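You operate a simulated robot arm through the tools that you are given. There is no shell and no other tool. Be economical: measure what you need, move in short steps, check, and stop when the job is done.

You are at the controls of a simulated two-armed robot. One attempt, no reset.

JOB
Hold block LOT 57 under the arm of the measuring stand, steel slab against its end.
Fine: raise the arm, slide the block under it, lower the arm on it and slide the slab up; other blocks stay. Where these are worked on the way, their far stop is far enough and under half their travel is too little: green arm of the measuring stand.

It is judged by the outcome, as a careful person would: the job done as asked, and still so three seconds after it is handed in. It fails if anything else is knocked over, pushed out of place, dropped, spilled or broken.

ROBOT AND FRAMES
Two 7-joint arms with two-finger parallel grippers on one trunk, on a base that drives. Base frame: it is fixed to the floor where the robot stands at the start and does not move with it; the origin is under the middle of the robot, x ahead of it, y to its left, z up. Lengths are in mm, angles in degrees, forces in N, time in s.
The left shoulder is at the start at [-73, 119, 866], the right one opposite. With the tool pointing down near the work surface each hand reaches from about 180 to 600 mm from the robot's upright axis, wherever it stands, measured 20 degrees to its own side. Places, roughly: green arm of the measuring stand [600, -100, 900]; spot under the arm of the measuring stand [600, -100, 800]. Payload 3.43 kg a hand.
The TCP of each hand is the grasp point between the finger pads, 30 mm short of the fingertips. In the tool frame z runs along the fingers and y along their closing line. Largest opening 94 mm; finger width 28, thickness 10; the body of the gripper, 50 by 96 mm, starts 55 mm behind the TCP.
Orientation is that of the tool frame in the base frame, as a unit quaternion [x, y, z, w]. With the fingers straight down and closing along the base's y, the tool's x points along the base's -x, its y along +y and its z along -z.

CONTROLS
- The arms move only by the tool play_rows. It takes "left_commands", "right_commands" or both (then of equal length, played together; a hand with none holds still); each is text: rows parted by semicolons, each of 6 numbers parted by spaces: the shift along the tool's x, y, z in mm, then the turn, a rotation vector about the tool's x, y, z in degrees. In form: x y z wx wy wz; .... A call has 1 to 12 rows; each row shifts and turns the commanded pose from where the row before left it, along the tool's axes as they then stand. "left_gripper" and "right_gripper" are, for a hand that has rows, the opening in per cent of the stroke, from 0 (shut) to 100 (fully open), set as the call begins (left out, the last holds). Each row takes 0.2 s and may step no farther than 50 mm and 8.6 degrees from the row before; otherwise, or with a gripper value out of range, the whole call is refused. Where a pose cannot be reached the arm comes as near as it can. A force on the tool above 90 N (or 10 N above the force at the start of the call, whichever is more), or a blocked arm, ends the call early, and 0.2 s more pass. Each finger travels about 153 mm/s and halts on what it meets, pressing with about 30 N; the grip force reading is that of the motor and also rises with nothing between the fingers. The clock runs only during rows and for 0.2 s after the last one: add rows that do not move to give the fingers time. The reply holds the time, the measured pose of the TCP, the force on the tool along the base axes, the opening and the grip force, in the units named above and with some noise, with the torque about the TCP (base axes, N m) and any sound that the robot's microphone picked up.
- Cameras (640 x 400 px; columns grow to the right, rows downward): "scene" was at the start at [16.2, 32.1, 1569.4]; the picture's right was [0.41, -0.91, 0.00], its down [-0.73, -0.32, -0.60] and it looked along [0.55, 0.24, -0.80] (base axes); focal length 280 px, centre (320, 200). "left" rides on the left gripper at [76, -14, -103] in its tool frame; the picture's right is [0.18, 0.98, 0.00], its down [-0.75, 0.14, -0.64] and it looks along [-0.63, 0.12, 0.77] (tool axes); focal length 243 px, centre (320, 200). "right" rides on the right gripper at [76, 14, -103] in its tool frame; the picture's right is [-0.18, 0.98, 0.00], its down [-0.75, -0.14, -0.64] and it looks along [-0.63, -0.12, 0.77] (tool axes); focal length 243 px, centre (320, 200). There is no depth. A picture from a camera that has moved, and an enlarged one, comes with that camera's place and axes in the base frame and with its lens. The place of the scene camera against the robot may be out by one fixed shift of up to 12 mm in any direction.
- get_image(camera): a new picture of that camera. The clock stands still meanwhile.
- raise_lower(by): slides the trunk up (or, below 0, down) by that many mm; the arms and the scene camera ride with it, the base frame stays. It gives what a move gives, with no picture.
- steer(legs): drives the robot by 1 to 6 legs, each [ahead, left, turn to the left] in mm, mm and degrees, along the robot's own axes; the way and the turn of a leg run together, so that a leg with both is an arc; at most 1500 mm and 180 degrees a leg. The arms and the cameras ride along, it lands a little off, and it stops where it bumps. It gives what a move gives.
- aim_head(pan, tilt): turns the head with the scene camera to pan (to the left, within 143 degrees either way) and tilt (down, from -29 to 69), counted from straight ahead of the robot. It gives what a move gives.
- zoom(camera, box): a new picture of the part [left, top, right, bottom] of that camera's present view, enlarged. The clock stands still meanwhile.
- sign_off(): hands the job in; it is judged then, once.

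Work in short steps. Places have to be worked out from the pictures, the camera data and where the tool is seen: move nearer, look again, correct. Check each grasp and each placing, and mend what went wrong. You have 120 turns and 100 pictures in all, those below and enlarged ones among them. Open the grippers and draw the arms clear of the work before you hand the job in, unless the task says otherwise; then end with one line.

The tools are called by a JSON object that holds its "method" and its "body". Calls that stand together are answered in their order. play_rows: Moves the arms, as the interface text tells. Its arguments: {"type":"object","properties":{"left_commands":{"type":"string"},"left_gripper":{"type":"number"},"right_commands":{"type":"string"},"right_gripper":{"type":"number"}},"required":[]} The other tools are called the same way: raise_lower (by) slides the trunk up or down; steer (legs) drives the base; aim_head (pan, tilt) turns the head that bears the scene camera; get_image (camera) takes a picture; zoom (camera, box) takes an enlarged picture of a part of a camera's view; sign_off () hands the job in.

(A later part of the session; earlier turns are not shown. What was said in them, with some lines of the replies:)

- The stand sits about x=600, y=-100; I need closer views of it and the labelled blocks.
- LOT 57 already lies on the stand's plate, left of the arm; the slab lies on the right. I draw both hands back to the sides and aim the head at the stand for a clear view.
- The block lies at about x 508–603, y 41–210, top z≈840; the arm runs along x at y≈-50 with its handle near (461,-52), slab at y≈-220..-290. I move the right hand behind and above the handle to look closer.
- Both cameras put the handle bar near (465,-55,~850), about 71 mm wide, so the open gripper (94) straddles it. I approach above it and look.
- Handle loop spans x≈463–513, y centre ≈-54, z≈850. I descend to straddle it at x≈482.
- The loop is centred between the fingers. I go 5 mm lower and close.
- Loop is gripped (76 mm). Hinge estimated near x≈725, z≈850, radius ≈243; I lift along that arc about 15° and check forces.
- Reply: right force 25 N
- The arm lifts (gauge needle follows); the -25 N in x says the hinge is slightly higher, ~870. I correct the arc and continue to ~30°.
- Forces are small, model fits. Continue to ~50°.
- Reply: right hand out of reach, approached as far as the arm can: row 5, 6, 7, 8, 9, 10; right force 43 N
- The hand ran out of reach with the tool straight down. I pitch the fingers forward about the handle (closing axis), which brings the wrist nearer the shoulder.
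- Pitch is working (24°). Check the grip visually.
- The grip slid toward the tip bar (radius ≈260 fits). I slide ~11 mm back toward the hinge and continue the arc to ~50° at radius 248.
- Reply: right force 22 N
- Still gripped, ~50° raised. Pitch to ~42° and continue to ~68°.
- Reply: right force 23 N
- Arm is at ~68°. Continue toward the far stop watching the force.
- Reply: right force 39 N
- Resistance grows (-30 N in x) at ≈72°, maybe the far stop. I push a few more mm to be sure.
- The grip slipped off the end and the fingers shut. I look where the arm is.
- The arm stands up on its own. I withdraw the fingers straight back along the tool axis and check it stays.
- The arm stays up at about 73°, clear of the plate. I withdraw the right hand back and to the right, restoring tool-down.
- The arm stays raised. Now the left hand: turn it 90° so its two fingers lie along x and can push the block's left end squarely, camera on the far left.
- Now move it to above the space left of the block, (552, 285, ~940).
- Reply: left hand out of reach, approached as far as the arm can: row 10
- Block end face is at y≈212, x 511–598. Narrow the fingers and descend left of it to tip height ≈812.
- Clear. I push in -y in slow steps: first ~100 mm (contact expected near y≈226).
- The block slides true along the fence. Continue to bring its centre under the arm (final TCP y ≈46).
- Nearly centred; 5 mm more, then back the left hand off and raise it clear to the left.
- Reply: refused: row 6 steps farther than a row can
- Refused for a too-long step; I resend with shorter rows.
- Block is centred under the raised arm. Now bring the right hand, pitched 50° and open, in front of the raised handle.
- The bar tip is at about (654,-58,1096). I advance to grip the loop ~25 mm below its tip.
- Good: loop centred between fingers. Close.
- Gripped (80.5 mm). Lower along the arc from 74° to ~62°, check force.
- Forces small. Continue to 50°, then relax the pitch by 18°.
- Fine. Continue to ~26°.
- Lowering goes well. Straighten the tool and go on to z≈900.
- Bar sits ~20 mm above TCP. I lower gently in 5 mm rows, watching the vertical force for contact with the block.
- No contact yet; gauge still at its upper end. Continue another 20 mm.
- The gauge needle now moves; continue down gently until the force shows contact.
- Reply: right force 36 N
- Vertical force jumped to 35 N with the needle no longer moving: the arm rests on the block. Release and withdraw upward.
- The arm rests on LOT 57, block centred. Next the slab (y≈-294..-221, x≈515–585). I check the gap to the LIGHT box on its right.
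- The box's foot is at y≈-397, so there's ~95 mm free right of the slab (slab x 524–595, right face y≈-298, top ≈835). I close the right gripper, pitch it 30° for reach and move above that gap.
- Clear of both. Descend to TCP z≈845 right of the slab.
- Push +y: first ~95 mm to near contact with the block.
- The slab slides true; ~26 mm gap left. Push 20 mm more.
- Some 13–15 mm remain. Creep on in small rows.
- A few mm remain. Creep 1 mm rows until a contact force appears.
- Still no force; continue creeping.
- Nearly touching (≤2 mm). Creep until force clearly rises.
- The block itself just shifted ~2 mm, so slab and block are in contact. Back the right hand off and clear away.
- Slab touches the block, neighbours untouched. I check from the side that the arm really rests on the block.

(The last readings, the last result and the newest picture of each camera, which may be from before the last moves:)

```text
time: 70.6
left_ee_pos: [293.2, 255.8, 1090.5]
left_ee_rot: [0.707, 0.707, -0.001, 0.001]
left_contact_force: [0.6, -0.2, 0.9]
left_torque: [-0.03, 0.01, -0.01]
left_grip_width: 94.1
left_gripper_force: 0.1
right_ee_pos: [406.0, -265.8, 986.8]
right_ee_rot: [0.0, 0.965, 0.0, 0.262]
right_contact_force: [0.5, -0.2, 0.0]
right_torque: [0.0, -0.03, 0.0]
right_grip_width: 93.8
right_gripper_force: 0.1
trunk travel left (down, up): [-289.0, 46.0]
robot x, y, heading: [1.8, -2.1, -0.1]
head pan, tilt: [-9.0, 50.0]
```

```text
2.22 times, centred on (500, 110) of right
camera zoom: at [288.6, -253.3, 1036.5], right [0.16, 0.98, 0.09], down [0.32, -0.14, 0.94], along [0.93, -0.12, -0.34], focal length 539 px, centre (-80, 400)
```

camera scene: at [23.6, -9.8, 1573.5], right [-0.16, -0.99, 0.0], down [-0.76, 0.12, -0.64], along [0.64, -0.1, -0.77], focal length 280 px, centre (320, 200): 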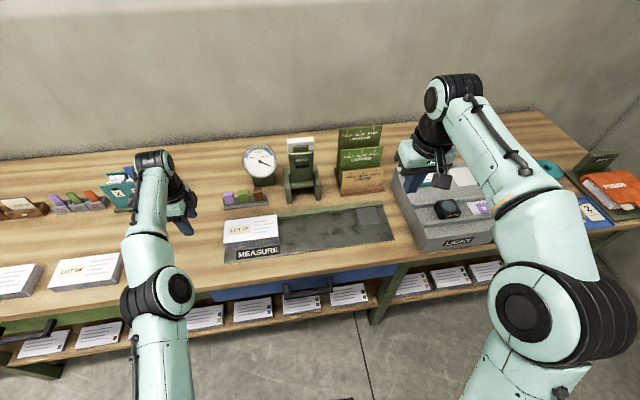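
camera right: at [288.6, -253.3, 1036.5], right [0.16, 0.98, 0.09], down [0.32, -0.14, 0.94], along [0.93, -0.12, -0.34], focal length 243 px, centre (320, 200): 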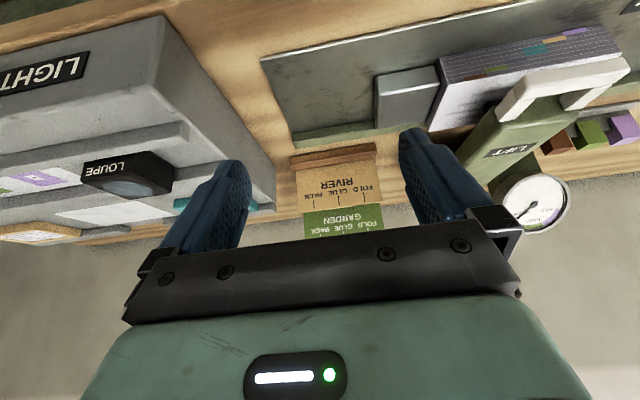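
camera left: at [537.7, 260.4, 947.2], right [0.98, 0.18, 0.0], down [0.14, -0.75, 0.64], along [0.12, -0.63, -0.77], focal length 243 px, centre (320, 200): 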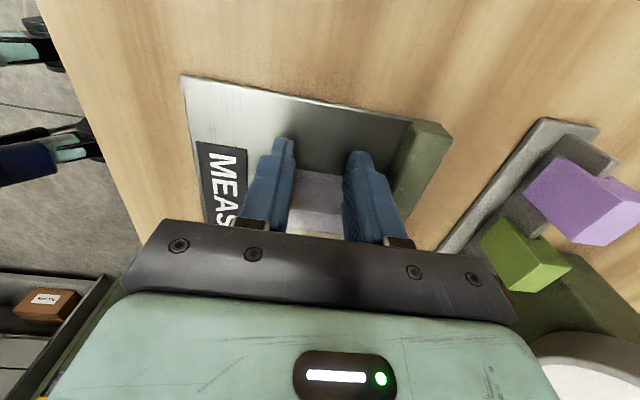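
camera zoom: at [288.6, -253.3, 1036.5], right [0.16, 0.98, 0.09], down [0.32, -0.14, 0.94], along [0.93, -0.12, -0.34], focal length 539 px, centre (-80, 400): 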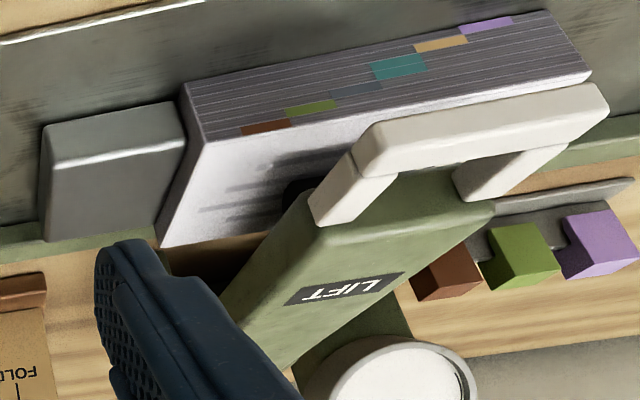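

The pad seems to touch but it's not certain; I do a gentle press test on the arm's top with closed fingers, watching the gauge.

{"method": "play_rows", "body": {"right_commands": "0 42 0 0 7.6 0;0 42 0 0 7.6 0;0 42 0 0 7.6 0;0 42 0 0 7.6 0;-40 42 0 0 0 0;-40 0 0 0 0 0;-40 0 0 0 0 0;0 0 20 0 0 0;0 0 0 0 0 0", "right_gripper": 0}}

{"method": "get_image", "body": {"camera": "right"}}

```text
refused: row 5 steps farther than a row can; nothing moved
```

```text
33 pictures are left
camera right: at [288.6, -253.3, 1036.5], right [0.16, 0.98, 0.09], down [0.32, -0.14, 0.94], along [0.93, -0.12, -0.34], focal length 243 px, centre (320, 200)
```

right: 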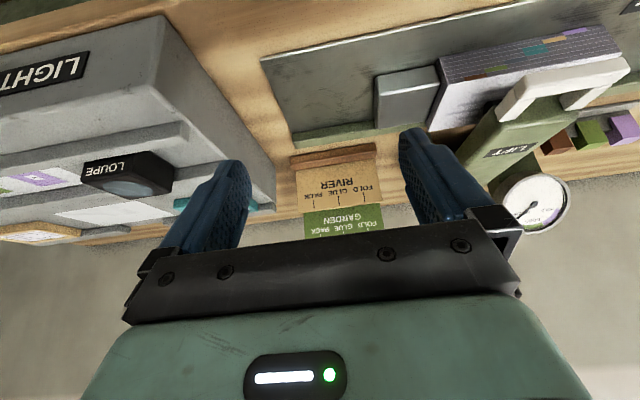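

Shorter rows for the same move.

{"method": "play_rows", "body": {"right_commands": "0 42 0 0 7.6 0;0 42 0 0 7.6 0;0 42 0 0 7.6 0;0 42 0 0 7.6 0;0 42 0 0 0 0;-40 0 0 0 0 0;-40 0 0 0 0 0;-40 0 0 0 0 0;0 0 20 0 0 0;0 0 0 0 0 0", "right_gripper": 0}}

{"method": "get_image", "body": {"camera": "right"}}

```text
time: 72.8
left_ee_pos: [292.8, 256.8, 1090.1]
left_ee_rot: [0.707, 0.707, 0.0, 0.001]
left_contact_force: [0.2, -0.6, 0.9]
left_torque: [0.03, -0.02, -0.01]
left_grip_width: 93.9
left_gripper_force: 0.0
right_ee_pos: [525.8, -57.1, 964.5]
right_ee_rot: [0.0, 1.0, 0.0, 0.0]
right_contact_force: [-0.7, -0.4, -0.7]
right_torque: [0.04, -0.02, 0.01]
right_grip_width: 0.0
right_gripper_force: 30.4
trunk travel left (down, up): [-289.0, 46.0]
robot x, y, heading: [-2.0, 2.9, 0.0]
head pan, tilt: [-9.0, 50.0]
```

```text
32 pictures are left
camera right: at [449.7, -43.8, 1067.8], right [0.18, 0.98, 0.0], down [0.75, -0.14, 0.64], along [0.63, -0.12, -0.77], focal length 243 px, centre (320, 200)
```

right: 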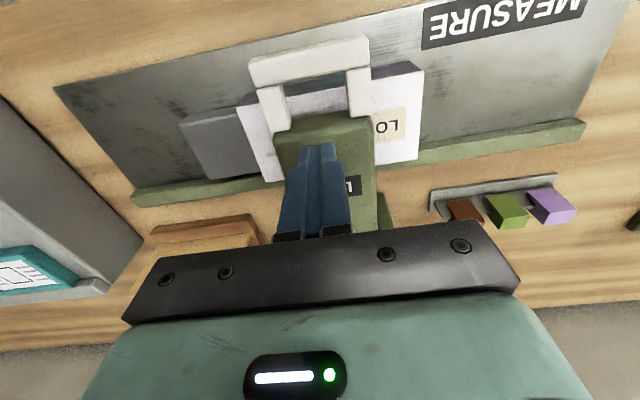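

Fingers are above the arm's end. Lower gently in small rows.

{"method": "play_rows", "body": {"right_commands": "0 0 6 0 0 0;0 0 6 0 0 0;0 0 5 0 0 0;0 0 4 0 0 0;0 0 3 0 0 0;0 0 3 0 0 0;0 0 0 0 0 0"}}

```text
time: 74.4
left_ee_pos: [292.3, 256.6, 1091.0]
left_ee_rot: [0.707, 0.708, 0.0, 0.0]
left_contact_force: [-0.2, -1.2, 0.1]
left_torque: [0.0, 0.03, 0.03]
left_grip_width: 94.2
left_gripper_force: 0.1
right_ee_pos: [525.0, -56.4, 938.1]
right_ee_rot: [0.0, 1.0, 0.0, 0.0]
right_contact_force: [1.0, 0.1, 0.3]
right_torque: [-0.01, -0.01, -0.03]
right_grip_width: 0.2
right_gripper_force: 30.3
trunk travel left (down, up): [-289.0, 46.0]
robot x, y, heading: [0.9, 6.8, 0.0]
head pan, tilt: [-9.0, 50.0]
```

No contact yet (tip ≈908). Continue in 2–3 mm rows.

{"method": "play_rows", "body": {"right_commands": "0 0 3 0 0 0;0 0 3 0 0 0;0 0 3 0 0 0;0 0 2 0 0 0;0 0 2 0 0 0;0 0 0 0 0 0"}}

```text
time: 75.8
left_ee_pos: [289.8, 257.7, 1092.1]
left_ee_rot: [0.707, 0.707, 0.001, 0.003]
left_contact_force: [0.3, -0.8, -1.0]
left_torque: [0.04, 0.05, 0.0]
left_grip_width: 94.0
left_gripper_force: 0.1
right_ee_pos: [525.7, -56.1, 934.7]
right_ee_rot: [0.001, 1.0, 0.004, 0.01]
right_contact_force: [-4.7, 0.7, 52.7]
right_torque: [-0.09, 0.46, 0.55]
right_grip_width: 0.0
right_gripper_force: 29.4
trunk travel left (down, up): [-289.0, 46.0]
robot x, y, heading: [-1.1, 0.6, -0.0]
head pan, tilt: [-9.0, 50.0]
```

Contact at tip z≈905 and rigid at 53 N with no give: the arm is firmly on the block. Withdraw, open and check the final state.

{"method": "play_rows", "body": {"right_commands": "0 0 -20 0 0 0;0 0 -45 0 0 0;0 0 -45 0 0 0;30 -35 -10 0 0 0;35 -35 0 0 0 0;35 -35 0 0 0 0;35 -35 0 0 0 0;35 -35 0 0 0 0;0 -40 0 0 0 0;0 0 0 0 0 0"}}

{"method": "play_rows", "body": {"right_commands": "0 0 0 0 0 0;0 0 0 0 0 0;0 0 0 0 0 0;0 0 0 0 0 0", "right_gripper": 100}}

{"method": "get_image", "body": {"camera": "scene"}}

{"method": "zoom", "body": {"camera": "scene", "box": [270, 180, 390, 250]}}

{"method": "zoom", "body": {"camera": "scene", "box": [310, 195, 370, 235]}}

```text
time: 78.0
left_ee_pos: [292.0, 257.0, 1090.1]
left_ee_rot: [0.707, 0.707, 0.0, 0.001]
left_contact_force: [-0.5, 0.2, 0.6]
left_torque: [0.0, -0.01, -0.03]
left_grip_width: 93.8
left_gripper_force: 0.2
right_ee_pos: [346.9, -269.1, 1032.5]
right_ee_rot: [-0.001, 1.0, 0.0, 0.001]
right_contact_force: [0.0, -0.3, -0.5]
right_torque: [-0.02, 0.01, 0.0]
right_grip_width: 0.0
right_gripper_force: 30.2
right hand out of reach, approached as far as the arm can: row 3
trunk travel left (down, up): [-289.0, 46.0]
robot x, y, heading: [-3.1, -0.9, 0.4]
head pan, tilt: [-9.0, 50.0]
```

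```text
time: 79.0
left_ee_pos: [292.5, 256.1, 1090.1]
left_ee_rot: [0.707, 0.707, 0.0, 0.001]
left_contact_force: [-0.1, 0.3, 0.0]
left_torque: [0.01, 0.03, -0.03]
left_grip_width: 93.9
left_gripper_force: 0.0
right_ee_pos: [347.2, -268.6, 1034.5]
right_ee_rot: [0.0, 1.0, 0.0, 0.0]
right_contact_force: [0.1, 0.5, 0.1]
right_torque: [-0.01, 0.01, -0.01]
right_grip_width: 93.8
right_gripper_force: 0.1
trunk travel left (down, up): [-289.0, 46.0]
robot x, y, heading: [1.7, -2.0, -0.1]
head pan, tilt: [-9.0, 50.0]
```

```text
31 pictures are left
camera scene: at [24.6, -9.9, 1573.5], right [-0.16, -0.99, 0.0], down [-0.76, 0.12, -0.64], along [0.63, -0.1, -0.77], focal length 280 px, centre (320, 200)
```

scene: 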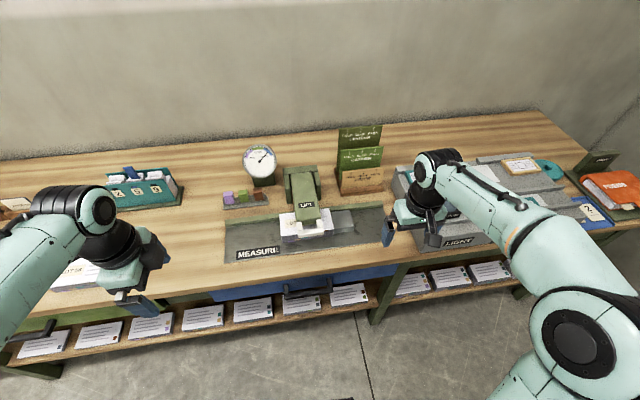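

```text
5.33 times, centred on (330, 215) of scene
camera zoom: at [24.6, -9.9, 1573.5], right [-0.16, -0.99, 0.0], down [-0.76, 0.12, -0.64], along [0.63, -0.1, -0.77], focal length 1491 px, centre (267, 120)
```

zoom: 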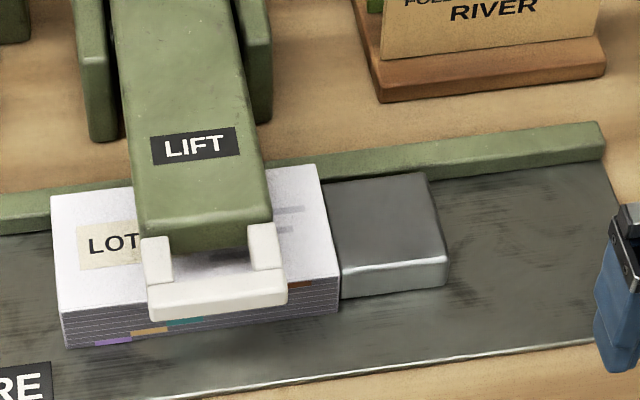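

```text
10.00 times, centred on (340, 215) of scene
camera zoom: at [24.6, -9.9, 1573.5], right [-0.16, -0.99, 0.0], down [-0.76, 0.12, -0.64], along [0.63, -0.1, -0.77], focal length 2796 px, centre (120, 50)
```

zoom: 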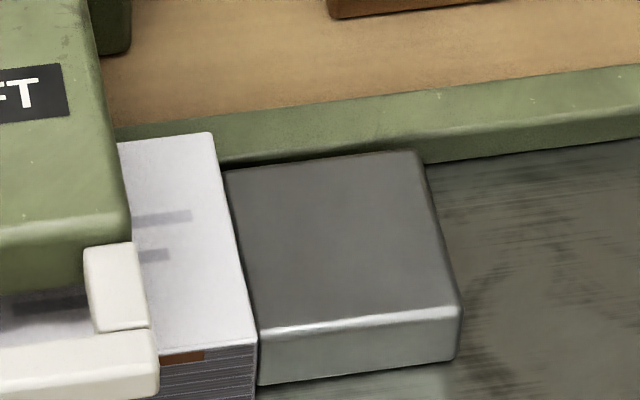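

Block under the arm, arm resting on it, slab against its end, both hands clear and open; I hand it in.

{"method": "sign_off", "body": {}}

```text
The job is handed in.
```

LOT 57 is held under the lowered arm of the measuring stand with the steel slab against its right end. The other blocks and the objects around the stand were left where they were. While closing the last gap, the slab nudged the block about 2 mm; it is still under the arm. The gauge now reads in its "REWORK" zone.
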